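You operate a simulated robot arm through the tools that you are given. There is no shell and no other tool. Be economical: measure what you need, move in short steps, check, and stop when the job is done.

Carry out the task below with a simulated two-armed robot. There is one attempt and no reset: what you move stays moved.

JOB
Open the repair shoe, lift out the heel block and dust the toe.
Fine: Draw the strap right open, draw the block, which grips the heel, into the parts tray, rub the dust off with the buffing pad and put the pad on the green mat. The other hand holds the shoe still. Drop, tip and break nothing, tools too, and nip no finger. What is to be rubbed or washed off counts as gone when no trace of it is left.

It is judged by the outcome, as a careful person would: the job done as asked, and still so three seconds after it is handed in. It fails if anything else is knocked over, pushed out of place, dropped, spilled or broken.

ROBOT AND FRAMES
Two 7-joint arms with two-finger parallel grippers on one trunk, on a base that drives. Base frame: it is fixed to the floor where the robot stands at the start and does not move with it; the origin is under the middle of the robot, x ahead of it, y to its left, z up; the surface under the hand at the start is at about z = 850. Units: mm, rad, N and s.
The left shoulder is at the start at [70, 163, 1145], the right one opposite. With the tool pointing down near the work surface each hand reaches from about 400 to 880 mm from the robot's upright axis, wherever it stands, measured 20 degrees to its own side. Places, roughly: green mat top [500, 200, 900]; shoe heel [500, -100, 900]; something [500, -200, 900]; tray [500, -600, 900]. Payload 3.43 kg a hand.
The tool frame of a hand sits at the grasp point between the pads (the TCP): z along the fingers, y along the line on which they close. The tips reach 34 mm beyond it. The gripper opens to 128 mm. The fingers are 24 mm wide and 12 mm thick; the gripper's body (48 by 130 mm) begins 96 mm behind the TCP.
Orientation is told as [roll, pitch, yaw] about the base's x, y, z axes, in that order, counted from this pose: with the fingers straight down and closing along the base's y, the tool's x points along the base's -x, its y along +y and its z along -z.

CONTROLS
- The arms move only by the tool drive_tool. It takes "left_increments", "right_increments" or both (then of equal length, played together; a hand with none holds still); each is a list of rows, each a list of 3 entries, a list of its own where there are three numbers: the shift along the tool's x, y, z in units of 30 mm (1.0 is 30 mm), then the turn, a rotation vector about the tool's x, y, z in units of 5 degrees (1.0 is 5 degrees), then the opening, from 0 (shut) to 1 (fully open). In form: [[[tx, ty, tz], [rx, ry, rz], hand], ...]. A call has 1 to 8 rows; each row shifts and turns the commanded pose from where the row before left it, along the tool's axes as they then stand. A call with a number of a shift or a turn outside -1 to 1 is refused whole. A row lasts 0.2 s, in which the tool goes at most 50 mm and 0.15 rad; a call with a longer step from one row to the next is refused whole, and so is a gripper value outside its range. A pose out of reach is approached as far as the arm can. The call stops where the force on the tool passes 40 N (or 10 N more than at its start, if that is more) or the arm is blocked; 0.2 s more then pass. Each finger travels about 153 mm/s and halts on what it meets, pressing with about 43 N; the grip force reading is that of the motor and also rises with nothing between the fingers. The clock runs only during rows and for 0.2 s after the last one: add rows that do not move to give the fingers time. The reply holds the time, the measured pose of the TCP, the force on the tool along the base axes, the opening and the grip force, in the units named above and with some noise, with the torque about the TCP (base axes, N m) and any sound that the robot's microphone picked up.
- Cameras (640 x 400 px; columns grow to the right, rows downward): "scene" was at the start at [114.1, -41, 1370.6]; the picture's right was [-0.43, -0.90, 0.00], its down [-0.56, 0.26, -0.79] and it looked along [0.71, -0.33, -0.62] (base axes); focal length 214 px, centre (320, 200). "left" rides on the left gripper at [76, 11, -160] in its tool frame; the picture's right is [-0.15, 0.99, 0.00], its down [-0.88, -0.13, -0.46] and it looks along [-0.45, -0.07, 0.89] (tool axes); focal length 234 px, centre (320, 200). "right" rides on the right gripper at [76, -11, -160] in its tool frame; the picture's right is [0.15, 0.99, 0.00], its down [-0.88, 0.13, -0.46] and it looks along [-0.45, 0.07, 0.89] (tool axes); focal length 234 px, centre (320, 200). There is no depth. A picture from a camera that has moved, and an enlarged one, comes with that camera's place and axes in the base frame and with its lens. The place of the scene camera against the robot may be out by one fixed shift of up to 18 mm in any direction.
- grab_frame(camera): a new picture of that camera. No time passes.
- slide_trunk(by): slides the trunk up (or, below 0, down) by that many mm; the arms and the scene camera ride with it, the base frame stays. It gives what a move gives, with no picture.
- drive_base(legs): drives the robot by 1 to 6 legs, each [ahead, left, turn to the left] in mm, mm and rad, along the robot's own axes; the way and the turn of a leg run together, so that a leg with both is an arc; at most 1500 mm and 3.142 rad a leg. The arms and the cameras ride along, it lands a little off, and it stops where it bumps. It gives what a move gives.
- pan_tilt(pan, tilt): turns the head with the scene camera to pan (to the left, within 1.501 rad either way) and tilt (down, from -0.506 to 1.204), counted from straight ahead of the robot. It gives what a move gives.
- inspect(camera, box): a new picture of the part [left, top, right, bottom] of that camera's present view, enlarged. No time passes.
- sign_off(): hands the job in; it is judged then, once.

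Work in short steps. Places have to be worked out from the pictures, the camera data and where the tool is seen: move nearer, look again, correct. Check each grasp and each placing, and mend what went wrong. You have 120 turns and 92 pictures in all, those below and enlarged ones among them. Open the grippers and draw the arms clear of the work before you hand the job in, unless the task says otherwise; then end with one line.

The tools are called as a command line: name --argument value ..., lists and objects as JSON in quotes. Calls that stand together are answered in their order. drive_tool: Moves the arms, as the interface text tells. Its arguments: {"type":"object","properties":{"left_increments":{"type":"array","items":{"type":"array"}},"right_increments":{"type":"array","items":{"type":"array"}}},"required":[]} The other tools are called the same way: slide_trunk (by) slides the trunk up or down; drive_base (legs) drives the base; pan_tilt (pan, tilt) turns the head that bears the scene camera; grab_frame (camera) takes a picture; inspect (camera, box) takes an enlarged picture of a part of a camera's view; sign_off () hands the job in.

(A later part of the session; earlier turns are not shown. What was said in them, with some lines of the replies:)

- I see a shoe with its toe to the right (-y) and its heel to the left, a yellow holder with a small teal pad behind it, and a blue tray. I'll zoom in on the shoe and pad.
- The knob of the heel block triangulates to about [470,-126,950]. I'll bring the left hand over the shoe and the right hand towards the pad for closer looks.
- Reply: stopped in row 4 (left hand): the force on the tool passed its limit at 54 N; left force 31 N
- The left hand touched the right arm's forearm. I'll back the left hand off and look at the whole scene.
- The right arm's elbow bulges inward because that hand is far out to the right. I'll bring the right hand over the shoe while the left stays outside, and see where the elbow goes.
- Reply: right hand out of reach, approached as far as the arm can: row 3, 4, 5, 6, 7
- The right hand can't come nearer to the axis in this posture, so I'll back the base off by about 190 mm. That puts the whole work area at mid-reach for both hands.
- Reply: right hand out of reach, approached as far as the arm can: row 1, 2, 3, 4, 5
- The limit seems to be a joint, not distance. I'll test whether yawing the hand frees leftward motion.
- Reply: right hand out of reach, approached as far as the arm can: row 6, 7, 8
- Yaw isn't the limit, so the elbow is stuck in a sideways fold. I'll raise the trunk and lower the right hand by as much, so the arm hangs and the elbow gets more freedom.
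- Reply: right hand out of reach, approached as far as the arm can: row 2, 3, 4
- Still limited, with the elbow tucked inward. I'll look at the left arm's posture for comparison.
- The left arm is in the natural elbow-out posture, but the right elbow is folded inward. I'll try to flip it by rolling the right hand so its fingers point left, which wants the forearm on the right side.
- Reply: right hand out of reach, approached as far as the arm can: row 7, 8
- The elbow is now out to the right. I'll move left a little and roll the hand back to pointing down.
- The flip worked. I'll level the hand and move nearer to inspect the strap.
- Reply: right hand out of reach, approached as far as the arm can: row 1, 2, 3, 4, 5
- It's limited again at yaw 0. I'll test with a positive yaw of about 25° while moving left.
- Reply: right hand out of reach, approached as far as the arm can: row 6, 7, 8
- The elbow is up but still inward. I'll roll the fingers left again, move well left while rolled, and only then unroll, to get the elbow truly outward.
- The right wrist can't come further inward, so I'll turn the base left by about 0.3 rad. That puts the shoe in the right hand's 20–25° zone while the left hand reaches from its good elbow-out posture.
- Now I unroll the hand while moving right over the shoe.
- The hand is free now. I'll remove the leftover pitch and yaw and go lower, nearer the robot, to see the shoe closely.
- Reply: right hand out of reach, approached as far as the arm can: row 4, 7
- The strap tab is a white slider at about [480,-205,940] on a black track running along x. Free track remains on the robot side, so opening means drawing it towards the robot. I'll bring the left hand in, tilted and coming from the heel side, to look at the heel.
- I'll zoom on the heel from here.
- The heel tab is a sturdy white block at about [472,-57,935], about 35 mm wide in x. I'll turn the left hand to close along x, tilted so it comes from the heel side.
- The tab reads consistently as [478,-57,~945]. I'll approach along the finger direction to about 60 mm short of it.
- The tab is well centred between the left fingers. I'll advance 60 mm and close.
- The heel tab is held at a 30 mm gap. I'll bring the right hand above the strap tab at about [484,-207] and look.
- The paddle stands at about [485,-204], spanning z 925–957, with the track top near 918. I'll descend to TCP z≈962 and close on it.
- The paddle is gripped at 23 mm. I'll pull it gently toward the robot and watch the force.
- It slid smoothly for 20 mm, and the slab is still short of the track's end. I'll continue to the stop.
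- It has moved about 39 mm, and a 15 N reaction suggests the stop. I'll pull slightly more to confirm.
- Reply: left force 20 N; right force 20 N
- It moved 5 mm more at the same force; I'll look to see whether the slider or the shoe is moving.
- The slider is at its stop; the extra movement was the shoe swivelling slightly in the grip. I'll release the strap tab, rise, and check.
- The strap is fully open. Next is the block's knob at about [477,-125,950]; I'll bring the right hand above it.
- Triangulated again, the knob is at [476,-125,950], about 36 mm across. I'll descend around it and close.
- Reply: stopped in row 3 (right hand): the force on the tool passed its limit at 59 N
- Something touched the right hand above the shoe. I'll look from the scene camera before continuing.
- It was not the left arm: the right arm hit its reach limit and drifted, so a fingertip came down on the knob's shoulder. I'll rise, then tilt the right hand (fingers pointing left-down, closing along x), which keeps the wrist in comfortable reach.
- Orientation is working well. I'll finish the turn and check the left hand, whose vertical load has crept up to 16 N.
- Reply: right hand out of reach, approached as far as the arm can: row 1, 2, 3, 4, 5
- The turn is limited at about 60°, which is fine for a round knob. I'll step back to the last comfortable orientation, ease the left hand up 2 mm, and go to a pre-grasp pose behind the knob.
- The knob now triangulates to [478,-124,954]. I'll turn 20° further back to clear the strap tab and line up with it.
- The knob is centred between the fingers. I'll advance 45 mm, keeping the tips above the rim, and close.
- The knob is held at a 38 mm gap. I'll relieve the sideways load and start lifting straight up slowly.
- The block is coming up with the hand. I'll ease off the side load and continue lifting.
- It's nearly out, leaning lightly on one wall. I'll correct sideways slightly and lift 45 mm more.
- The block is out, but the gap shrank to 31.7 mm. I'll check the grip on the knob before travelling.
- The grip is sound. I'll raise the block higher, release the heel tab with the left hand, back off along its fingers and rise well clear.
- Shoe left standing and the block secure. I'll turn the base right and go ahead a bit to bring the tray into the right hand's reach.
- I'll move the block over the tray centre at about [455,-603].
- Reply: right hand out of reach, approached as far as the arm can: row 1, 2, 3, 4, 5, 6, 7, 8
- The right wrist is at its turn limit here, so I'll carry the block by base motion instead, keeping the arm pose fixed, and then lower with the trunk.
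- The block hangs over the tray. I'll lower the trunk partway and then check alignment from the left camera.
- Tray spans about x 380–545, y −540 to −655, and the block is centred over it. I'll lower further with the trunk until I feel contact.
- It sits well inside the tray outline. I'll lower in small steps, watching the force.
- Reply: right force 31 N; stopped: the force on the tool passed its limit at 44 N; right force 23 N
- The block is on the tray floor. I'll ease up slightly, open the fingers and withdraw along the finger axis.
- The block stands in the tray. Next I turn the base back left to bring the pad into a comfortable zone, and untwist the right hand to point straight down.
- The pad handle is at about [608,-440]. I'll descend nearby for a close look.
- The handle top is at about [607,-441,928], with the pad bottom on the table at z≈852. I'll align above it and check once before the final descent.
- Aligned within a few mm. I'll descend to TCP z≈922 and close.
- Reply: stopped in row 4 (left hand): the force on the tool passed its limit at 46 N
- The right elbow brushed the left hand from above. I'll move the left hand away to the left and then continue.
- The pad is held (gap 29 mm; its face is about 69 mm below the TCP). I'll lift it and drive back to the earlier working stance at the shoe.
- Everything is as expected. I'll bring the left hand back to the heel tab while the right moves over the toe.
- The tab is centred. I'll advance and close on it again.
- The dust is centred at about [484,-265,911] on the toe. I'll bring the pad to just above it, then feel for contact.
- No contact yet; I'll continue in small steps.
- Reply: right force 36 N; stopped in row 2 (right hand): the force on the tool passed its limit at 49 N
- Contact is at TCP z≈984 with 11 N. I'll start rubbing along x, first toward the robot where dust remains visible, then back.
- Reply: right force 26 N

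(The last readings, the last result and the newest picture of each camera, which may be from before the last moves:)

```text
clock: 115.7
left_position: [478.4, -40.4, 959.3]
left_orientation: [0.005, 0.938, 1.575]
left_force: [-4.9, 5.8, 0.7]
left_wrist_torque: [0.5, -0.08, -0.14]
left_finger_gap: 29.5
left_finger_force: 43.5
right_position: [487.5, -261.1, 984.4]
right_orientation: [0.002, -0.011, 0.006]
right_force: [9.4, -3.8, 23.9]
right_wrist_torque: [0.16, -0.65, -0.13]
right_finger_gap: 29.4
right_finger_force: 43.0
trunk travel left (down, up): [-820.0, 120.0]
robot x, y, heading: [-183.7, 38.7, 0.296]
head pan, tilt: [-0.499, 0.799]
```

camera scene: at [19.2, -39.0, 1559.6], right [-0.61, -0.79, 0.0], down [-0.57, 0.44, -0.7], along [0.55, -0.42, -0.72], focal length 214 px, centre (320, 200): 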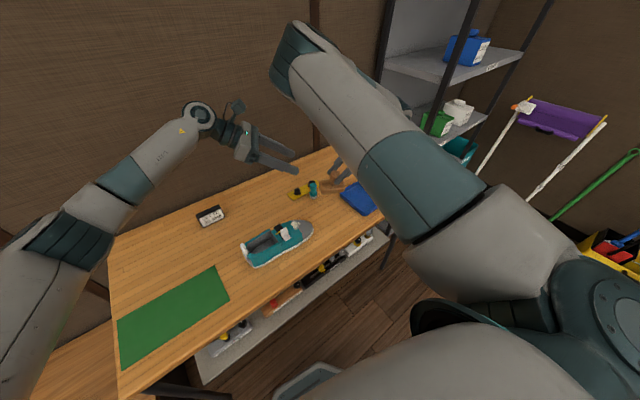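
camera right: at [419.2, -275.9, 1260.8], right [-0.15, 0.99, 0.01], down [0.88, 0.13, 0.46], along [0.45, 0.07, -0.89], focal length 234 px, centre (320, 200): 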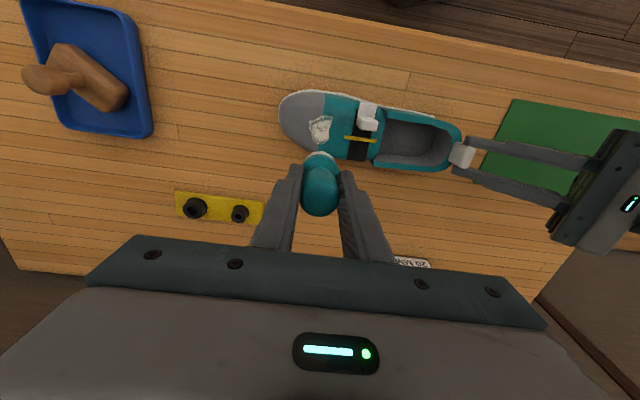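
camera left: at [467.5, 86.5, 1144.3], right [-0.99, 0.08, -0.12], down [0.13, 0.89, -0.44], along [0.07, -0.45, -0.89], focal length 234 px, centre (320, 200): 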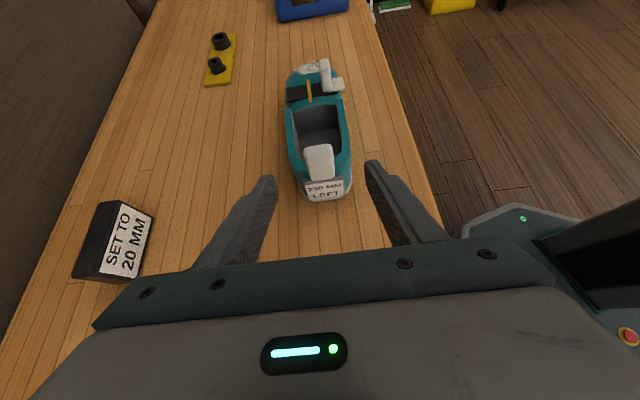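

Rubbing works with 24 N. I'll shift toward the toe and stroke again.

drive_tool --right_increments '[[[0.3, -0.35, 0.03], [0, 0, 0], 0.05], [[0.4, 0, 0], [0, 0, 0], 0.05], [[0.3, 0, 0.02], [0, 0, 0], 0.05], [[-0.4, 0, -0.02], [0, 0, 0], 0.05], [[-0.4, 0, 0], [0, 0, 0], 0.05], [[-0.4, 0, 0], [0, 0, 0], 0.05], [[-0.3, 0, 0.02], [0, 0, 0], 0.05], [[0.4, -0.1, 0], [0, 0, 0], 0.05]]'

drive_tool --right_increments '[[[0.3, -0.25, 0.06], [0, 0, 0], 0.05], [[0.4, 0, 0], [0, 0, 0], 0.05], [[0.3, 0, 0.02], [0, 0, 0], 0.05], [[-0.4, 0, 0], [0, 0, 0], 0.05], [[-0.4, 0, 0], [0, 0, 0], 0.05], [[-0.4, 0, 0], [0, 0, 0], 0.05], [[-0.3, 0, 0.02], [0, 0, 0], 0.05], [[0.4, 0, 0], [0, 0, 0], 0.05]]'

drive_tool --right_increments '[[[0, 0, -1], [0, 0, 0], 0.05], [[-0.8, 0, -1], [0, 0, 0], 0.05], [[-0.8, 0, -0.8], [0, 0, 0], 0.05]]'

inspect --camera "right" --box '[260, 40, 460, 180]'

```text
clock: 117.5
left_position: [480.8, -39.8, 960.0]
left_orientation: [0.003, 0.942, 1.575]
left_force: [-1.2, 5.6, 7.6]
left_wrist_torque: [0.02, -0.1, -0.13]
left_finger_gap: 29.5
left_finger_force: 42.9
right_position: [489.3, -276.9, 980.7]
right_orientation: [0.003, -0.006, 0.004]
right_force: [0.1, -0.7, 1.5]
right_wrist_torque: [-0.01, -0.09, -0.06]
right_finger_gap: 28.9
right_finger_force: 42.7
trunk travel left (down, up): [-820.0, 120.0]
robot x, y, heading: [-183.3, 39.2, 0.296]
head pan, tilt: [-0.499, 0.799]
```

```text
clock: 119.3
left_position: [480.7, -40.0, 959.6]
left_orientation: [0.002, 0.94, 1.575]
left_force: [2.8, -0.9, 14.0]
left_wrist_torque: [-0.73, -0.16, 0.33]
left_finger_gap: 29.4
left_finger_force: 43.0
right_position: [491.7, -287.2, 976.0]
right_orientation: [0.004, -0.006, 0.003]
right_force: [1.1, -1.4, 2.6]
right_wrist_torque: [-0.01, -0.06, 0.0]
right_finger_gap: 29.2
right_finger_force: 43.1
trunk travel left (down, up): [-820.0, 120.0]
robot x, y, heading: [-189.8, 37.3, 0.299]
head pan, tilt: [-0.499, 0.799]
```

```text
clock: 120.1
left_position: [480.9, -40.6, 960.8]
left_orientation: [0.003, 0.939, 1.575]
left_force: [2.6, -1.4, 15.8]
left_wrist_torque: [-0.62, -0.09, 0.1]
left_finger_gap: 29.2
left_finger_force: 43.3
right_position: [540.4, -284.6, 1060.0]
right_orientation: [0.005, -0.004, 0.003]
right_force: [0.0, 0.5, -0.3]
right_wrist_torque: [-0.01, 0.0, -0.01]
right_finger_gap: 29.1
right_finger_force: 43.1
trunk travel left (down, up): [-820.0, 120.0]
robot x, y, heading: [-183.9, 34.0, 0.292]
head pan, tilt: [-0.499, 0.799]
```

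```text
2.86 times, centred on (360, 110) of right
camera zoom: at [463.7, -296.9, 1220.4], right [-0.15, 0.99, 0.0], down [0.88, 0.13, 0.46], along [0.46, 0.07, -0.89], focal length 669 px, centre (206, 457)
```

zoom: 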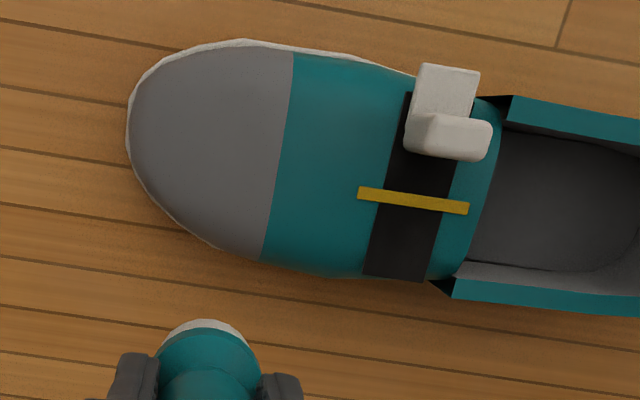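

The toe looks clean; one tighter zoom to be sure no trace is left.

inspect --camera "right" --box '[295, 50, 375, 130]'

```text
5.00 times, centred on (335, 90) of right
camera zoom: at [463.7, -296.9, 1220.4], right [-0.15, 0.99, 0.0], down [0.88, 0.13, 0.46], along [0.46, 0.07, -0.89], focal length 1171 px, centre (245, 750)
```

zoom: 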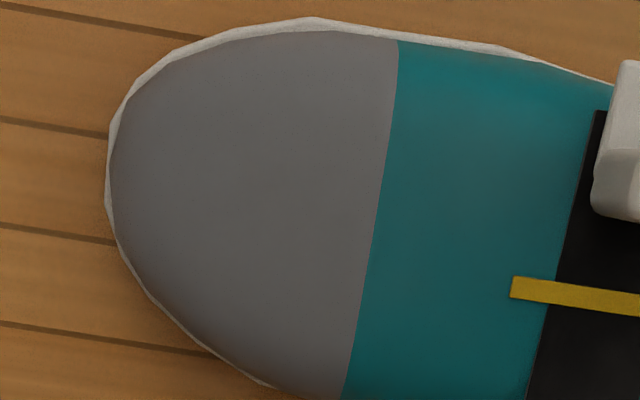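

Toe is fully clean. Now the left hand releases the heel tab and backs off, while the right hand draws nearer to the robot holding the pad high.

drive_tool --left_increments '[[[0.06, 0, -0.045], [0, 0, 0], 0.1], [[0, 0, 0], [0, 0, 0], 0.4], [[0, 0, 0], [0, 0, 0], 0.6], [[0, 0, -0.7], [0, 0, 0], 0.6], [[0, 0, -1], [0, 0, 0], 0.6], [[0, 0, -1], [0, 0, 0], 0.6], [[0.8, 0, -0.6], [0, 0, 0], 0.6], [[0.8, 0, -0.6], [0, 0, 0], 0.6]]' --right_increments '[[[0.56, 0, -0.2], [0, 0, 0], 0.05], [[0.56, 0, -0.2], [0, 0, 0], 0.05], [[0.56, 0, -0.2], [0, 0, 0], 0.05], [[0.56, 0, -0.2], [0, 0, 0], 0.05], [[0.56, 0, -0.2], [0, 0, 0], 0.05], [[0.56, 0, -0.2], [0, 0, 0], 0.05], [[0.56, 0, -0.2], [0, 0, 0], 0.05], [[0.56, 0, -0.2], [0, 0, 0], 0.05]]'

drive_tool --left_increments '[[[0.8, 0, -0.6], [0, 0, 0], 0.6], [[0.8, 0, -0.6], [0, 0, 0], 0.6], [[0.8, 0, -0.6], [0, 0, 0], 0.6]]'

grab_frame --camera "left"

```text
clock: 121.9
left_position: [481.2, 25.6, 1070.6]
left_orientation: [0.006, 0.938, 1.576]
left_force: [0.3, 0.2, 0.2]
left_wrist_torque: [0.02, -0.02, 0.02]
left_finger_gap: 76.8
left_finger_force: 0.0
right_position: [402.9, -286.3, 1109.3]
right_orientation: [0.002, -0.004, 0.004]
right_force: [-0.7, 0.9, -0.3]
right_wrist_torque: [0.0, 0.02, 0.01]
right_finger_gap: 29.5
right_finger_force: 43.1
trunk travel left (down, up): [-820.0, 120.0]
robot x, y, heading: [-183.3, 32.7, 0.3]
head pan, tilt: [-0.499, 0.799]
```

```text
clock: 122.7
left_position: [481.0, 26.0, 1160.6]
left_orientation: [0.004, 0.939, 1.577]
left_force: [-0.4, 0.4, 0.5]
left_wrist_torque: [0.0, 0.03, -0.02]
left_finger_gap: 76.6
left_finger_force: 0.0
right_position: [404.2, -287.1, 1109.2]
right_orientation: [0.003, -0.006, 0.005]
right_force: [0.2, -0.7, -1.4]
right_wrist_torque: [0.02, 0.02, -0.01]
right_finger_gap: 29.5
right_finger_force: 43.3
trunk travel left (down, up): [-820.0, 120.0]
robot x, y, heading: [-187.9, 36.4, 0.301]
head pan, tilt: [-0.499, 0.799]
```

```text
9 pictures are left
camera left: at [469.7, 111.1, 1314.4], right [-0.99, 0.08, -0.11], down [0.13, 0.89, -0.44], along [0.06, -0.45, -0.89], focal length 234 px, centre (320, 200)
```

left: 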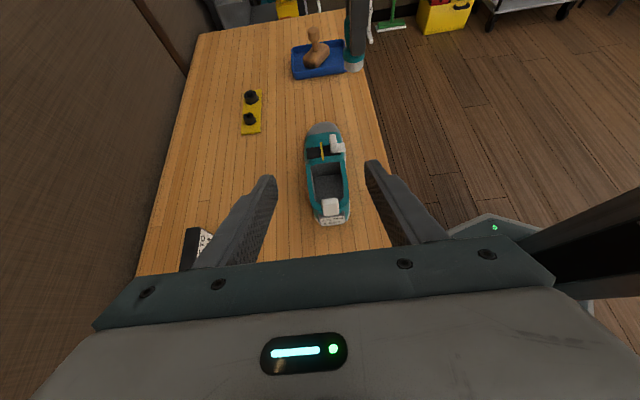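

The shoe is standing properly. I'll turn the base left about 0.64 rad so the pad comes over the mat centre.

drive_base --legs '[[0, 0, 0.64]]'

grab_frame --camera "right"

```text
clock: 124.8
left_position: [358.2, 423.6, 1159.0]
left_orientation: [0.007, 0.939, 2.214]
left_force: [-0.4, 0.2, 0.0]
left_wrist_torque: [0.01, -0.02, 0.01]
left_finger_gap: 76.9
left_finger_force: 0.0
right_position: [481.1, 126.5, 1107.3]
right_orientation: [0.004, -0.006, 0.639]
right_force: [0.0, 0.3, -1.1]
right_wrist_torque: [0.01, 0.02, -0.02]
right_finger_gap: 29.2
right_finger_force: 43.6
trunk travel left (down, up): [-820.0, 120.0]
robot x, y, heading: [-184.5, 34.5, 0.93]
head pan, tilt: [-0.499, 0.799]
```

```text
8 pictures are left
camera right: at [426.4, 71.0, 1268.1], right [-0.71, 0.71, 0.0], down [0.63, 0.63, 0.46], along [0.32, 0.33, -0.89], focal length 234 px, centre (320, 200)
```

right: 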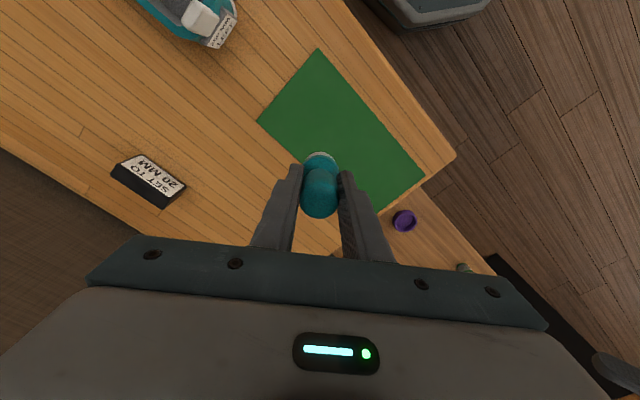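

The point below the pad lies well inside the mat. I'll lower with the trunk, gently at the end.

slide_trunk --by -170

slide_trunk --by -8

slide_trunk --by -4

```text
clock: 126.8
left_position: [355.8, 423.6, 989.3]
left_orientation: [0.005, 0.94, 2.215]
left_force: [0.0, 0.0, 0.1]
left_wrist_torque: [0.06, -0.01, -0.01]
left_finger_gap: 76.7
left_finger_force: 0.0
right_position: [480.2, 125.8, 938.2]
right_orientation: [0.003, -0.006, 0.639]
right_force: [0.0, -0.1, -0.8]
right_wrist_torque: [0.0, 0.02, -0.01]
right_finger_gap: 29.1
right_finger_force: 43.2
trunk travel left (down, up): [-650.0, 290.0]
robot x, y, heading: [-183.9, 36.9, 0.931]
head pan, tilt: [-0.499, 0.799]
```

```text
clock: 127.3
left_position: [357.3, 424.2, 980.5]
left_orientation: [0.007, 0.94, 2.215]
left_force: [-0.7, 0.3, 0.0]
left_wrist_torque: [-0.01, 0.01, 0.01]
left_finger_gap: 76.7
left_finger_force: 0.0
right_position: [481.8, 127.0, 930.5]
right_orientation: [0.006, -0.005, 0.639]
right_force: [0.5, -0.2, -0.6]
right_wrist_torque: [-0.01, 0.03, 0.0]
right_finger_gap: 29.3
right_finger_force: 43.2
trunk travel left (down, up): [-642.0, 298.0]
robot x, y, heading: [-183.8, 38.8, 0.937]
head pan, tilt: [-0.499, 0.799]
```

```text
clock: 127.9
left_position: [357.4, 422.3, 977.1]
left_orientation: [0.007, 0.939, 2.217]
left_force: [1.1, 0.5, 0.5]
left_wrist_torque: [0.01, 0.01, -0.02]
left_finger_gap: 76.7
left_finger_force: 0.0
right_position: [480.3, 126.9, 926.1]
right_orientation: [0.004, -0.006, 0.641]
right_force: [-0.2, 0.3, 0.1]
right_wrist_torque: [0.0, 0.0, 0.02]
right_finger_gap: 29.1
right_finger_force: 43.0
trunk travel left (down, up): [-638.0, 302.0]
robot x, y, heading: [-180.9, 38.6, 0.932]
head pan, tilt: [-0.499, 0.799]
```

Nearly there; two more small steps to feel the mat.

slide_trunk --by -3

slide_trunk --by -3

```text
clock: 128.4
left_position: [356.2, 423.6, 973.9]
left_orientation: [0.007, 0.94, 2.216]
left_force: [-0.3, -0.2, 0.2]
left_wrist_torque: [-0.01, 0.01, -0.01]
left_finger_gap: 76.9
left_finger_force: 0.0
right_position: [482.1, 126.5, 922.7]
right_orientation: [0.005, -0.005, 0.639]
right_force: [-0.3, -0.1, -0.3]
right_wrist_torque: [-0.02, -0.01, 0.0]
right_finger_gap: 29.1
right_finger_force: 43.3
trunk travel left (down, up): [-635.0, 305.0]
robot x, y, heading: [-186.0, 40.1, 0.932]
head pan, tilt: [-0.499, 0.799]
```

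```text
clock: 128.9
left_position: [356.6, 424.0, 971.8]
left_orientation: [0.006, 0.94, 2.21]
left_force: [-0.8, 0.0, -0.5]
left_wrist_torque: [0.0, 0.0, -0.02]
left_finger_gap: 76.8
left_finger_force: 0.1
right_position: [481.1, 126.7, 921.9]
right_orientation: [0.003, -0.007, 0.639]
right_force: [0.0, -0.3, 7.8]
right_wrist_torque: [-0.07, -0.08, 0.02]
right_finger_gap: 29.1
right_finger_force: 42.9
trunk travel left (down, up): [-632.0, 308.0]
robot x, y, heading: [-184.2, 38.8, 0.932]
head pan, tilt: [-0.499, 0.799]
```

Contact at 8 N: the pad stands on the mat. I'll open, lift straight up and check.

drive_tool --right_increments '[[[0, 0, 0], [0, 0, 0], 0.28], [[0, 0, 0], [0, 0, 0], 0.4], [[0, 0, 0], [0, 0, 0], 0.5], [[0, 0, 0], [0, 0, 0], 0.5]]'

slide_trunk --by 200

grab_frame --camera "right"

```text
clock: 129.9
left_position: [357.1, 425.4, 971.2]
left_orientation: [0.006, 0.938, 2.216]
left_force: [-0.3, -0.9, -0.1]
left_wrist_torque: [0.0, 0.0, -0.03]
left_finger_gap: 77.0
left_finger_force: 0.2
right_position: [481.2, 127.3, 922.0]
right_orientation: [0.004, -0.005, 0.639]
right_force: [0.5, 0.9, -0.2]
right_wrist_torque: [-0.01, 0.01, 0.01]
right_finger_gap: 64.0
right_finger_force: 0.0
trunk travel left (down, up): [-632.0, 308.0]
robot x, y, heading: [-183.5, 35.7, 0.934]
head pan, tilt: [-0.499, 0.799]
```

```text
clock: 132.1
left_position: [356.8, 424.1, 1171.3]
left_orientation: [0.008, 0.94, 2.215]
left_force: [-0.5, -0.1, -0.6]
left_wrist_torque: [0.0, 0.0, 0.02]
left_finger_gap: 77.4
left_finger_force: 0.1
right_position: [480.9, 125.8, 1119.9]
right_orientation: [0.005, -0.006, 0.639]
right_force: [-0.3, 0.4, -0.2]
right_wrist_torque: [-0.01, -0.01, -0.01]
right_finger_gap: 63.7
right_finger_force: 0.0
trunk travel left (down, up): [-832.0, 108.0]
robot x, y, heading: [-186.8, 35.7, 0.935]
head pan, tilt: [-0.499, 0.799]
```

```text
7 pictures are left
camera right: at [426.3, 71.3, 1280.1], right [-0.71, 0.71, 0.0], down [0.63, 0.63, 0.46], along [0.32, 0.33, -0.89], focal length 234 px, centre (320, 200)
```

right: 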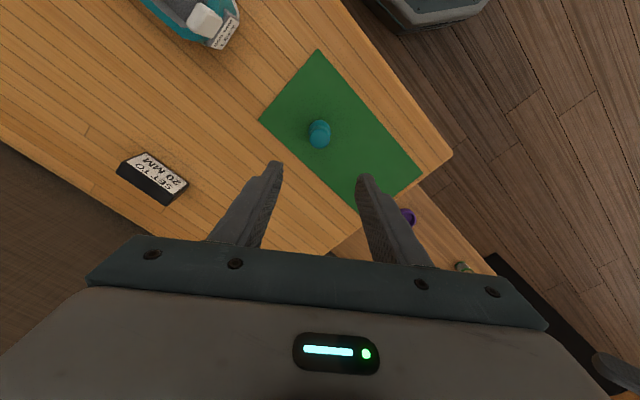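

The pad stands on the mat. I'll back the robot off to draw the arms clear and take a final overview.

drive_base --legs '[[-120, 160, 0]]'

pan_tilt --pan -1.1 --tilt 0.7

grab_frame --camera "scene"

grab_frame --camera "right"

```text
clock: 133.7
left_position: [159.9, 418.2, 1170.6]
left_orientation: [0.008, 0.937, 2.205]
left_force: [0.3, 0.3, 0.3]
left_wrist_torque: [-0.01, 0.02, 0.01]
left_finger_gap: 76.7
left_finger_force: 0.0
right_position: [281.8, 119.7, 1120.0]
right_orientation: [0.004, -0.006, 0.63]
right_force: [-0.7, 0.0, 0.0]
right_wrist_torque: [0.01, -0.02, 0.02]
right_finger_gap: 64.0
right_finger_force: 0.0
trunk travel left (down, up): [-832.0, 108.0]
robot x, y, heading: [-384.3, 36.6, 0.922]
head pan, tilt: [-0.499, 0.799]
```

```text
clock: 134.7
left_position: [159.5, 417.0, 1171.7]
left_orientation: [0.008, 0.939, 2.206]
left_force: [0.0, -0.2, 0.3]
left_wrist_torque: [0.02, -0.02, -0.02]
left_finger_gap: 77.1
left_finger_force: 0.2
right_position: [280.7, 119.3, 1119.8]
right_orientation: [0.003, -0.004, 0.631]
right_force: [0.4, -0.3, 0.0]
right_wrist_torque: [-0.01, 0.01, -0.04]
right_finger_gap: 63.7
right_finger_force: 0.1
trunk travel left (down, up): [-832.0, 108.0]
robot x, y, heading: [-387.8, 36.4, 0.928]
head pan, tilt: [-1.1, 0.7]
```

```text
6 pictures are left
camera scene: at [-286.0, 57.1, 1574.8], right [-0.17, -0.98, 0.0], down [-0.63, 0.11, -0.76], along [0.75, -0.13, -0.64], focal length 214 px, centre (320, 200)
```

scene: 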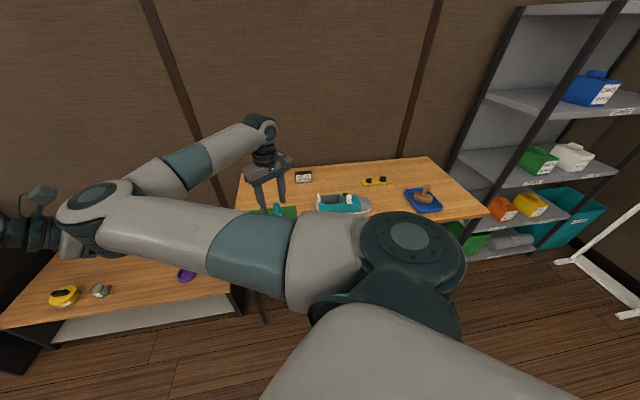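

```text
5 pictures are left
camera right: at [225.2, 64.5, 1279.9], right [-0.7, 0.71, 0.0], down [0.63, 0.62, 0.46], along [0.33, 0.32, -0.89], focal length 234 px, centre (320, 200)
```

right: 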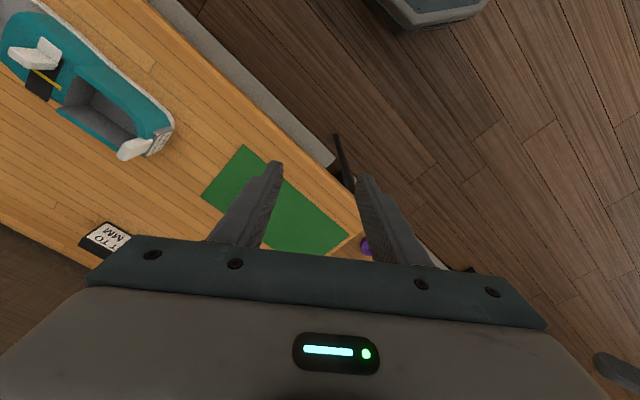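

All items are in place: the strap is open, the block is in the tray, the toe is clean and the pad stands on the mat. Both grippers are open and clear, so I'm handing in.

sign_off

```text
The job is handed in.
```

The strap is drawn fully open, the heel block is in the parts tray, the toe shows no trace of dust, and the buffing pad stands on the green mat. The left hand held the shoe's heel tab during the strap, block and dusting steps. At full strap travel the shoe swivelled a few millimetres in that grip, and I left it there. A right fingertip also pressed once on the block's knob, and the two arms brushed twice; nothing looked damaged or displaced.
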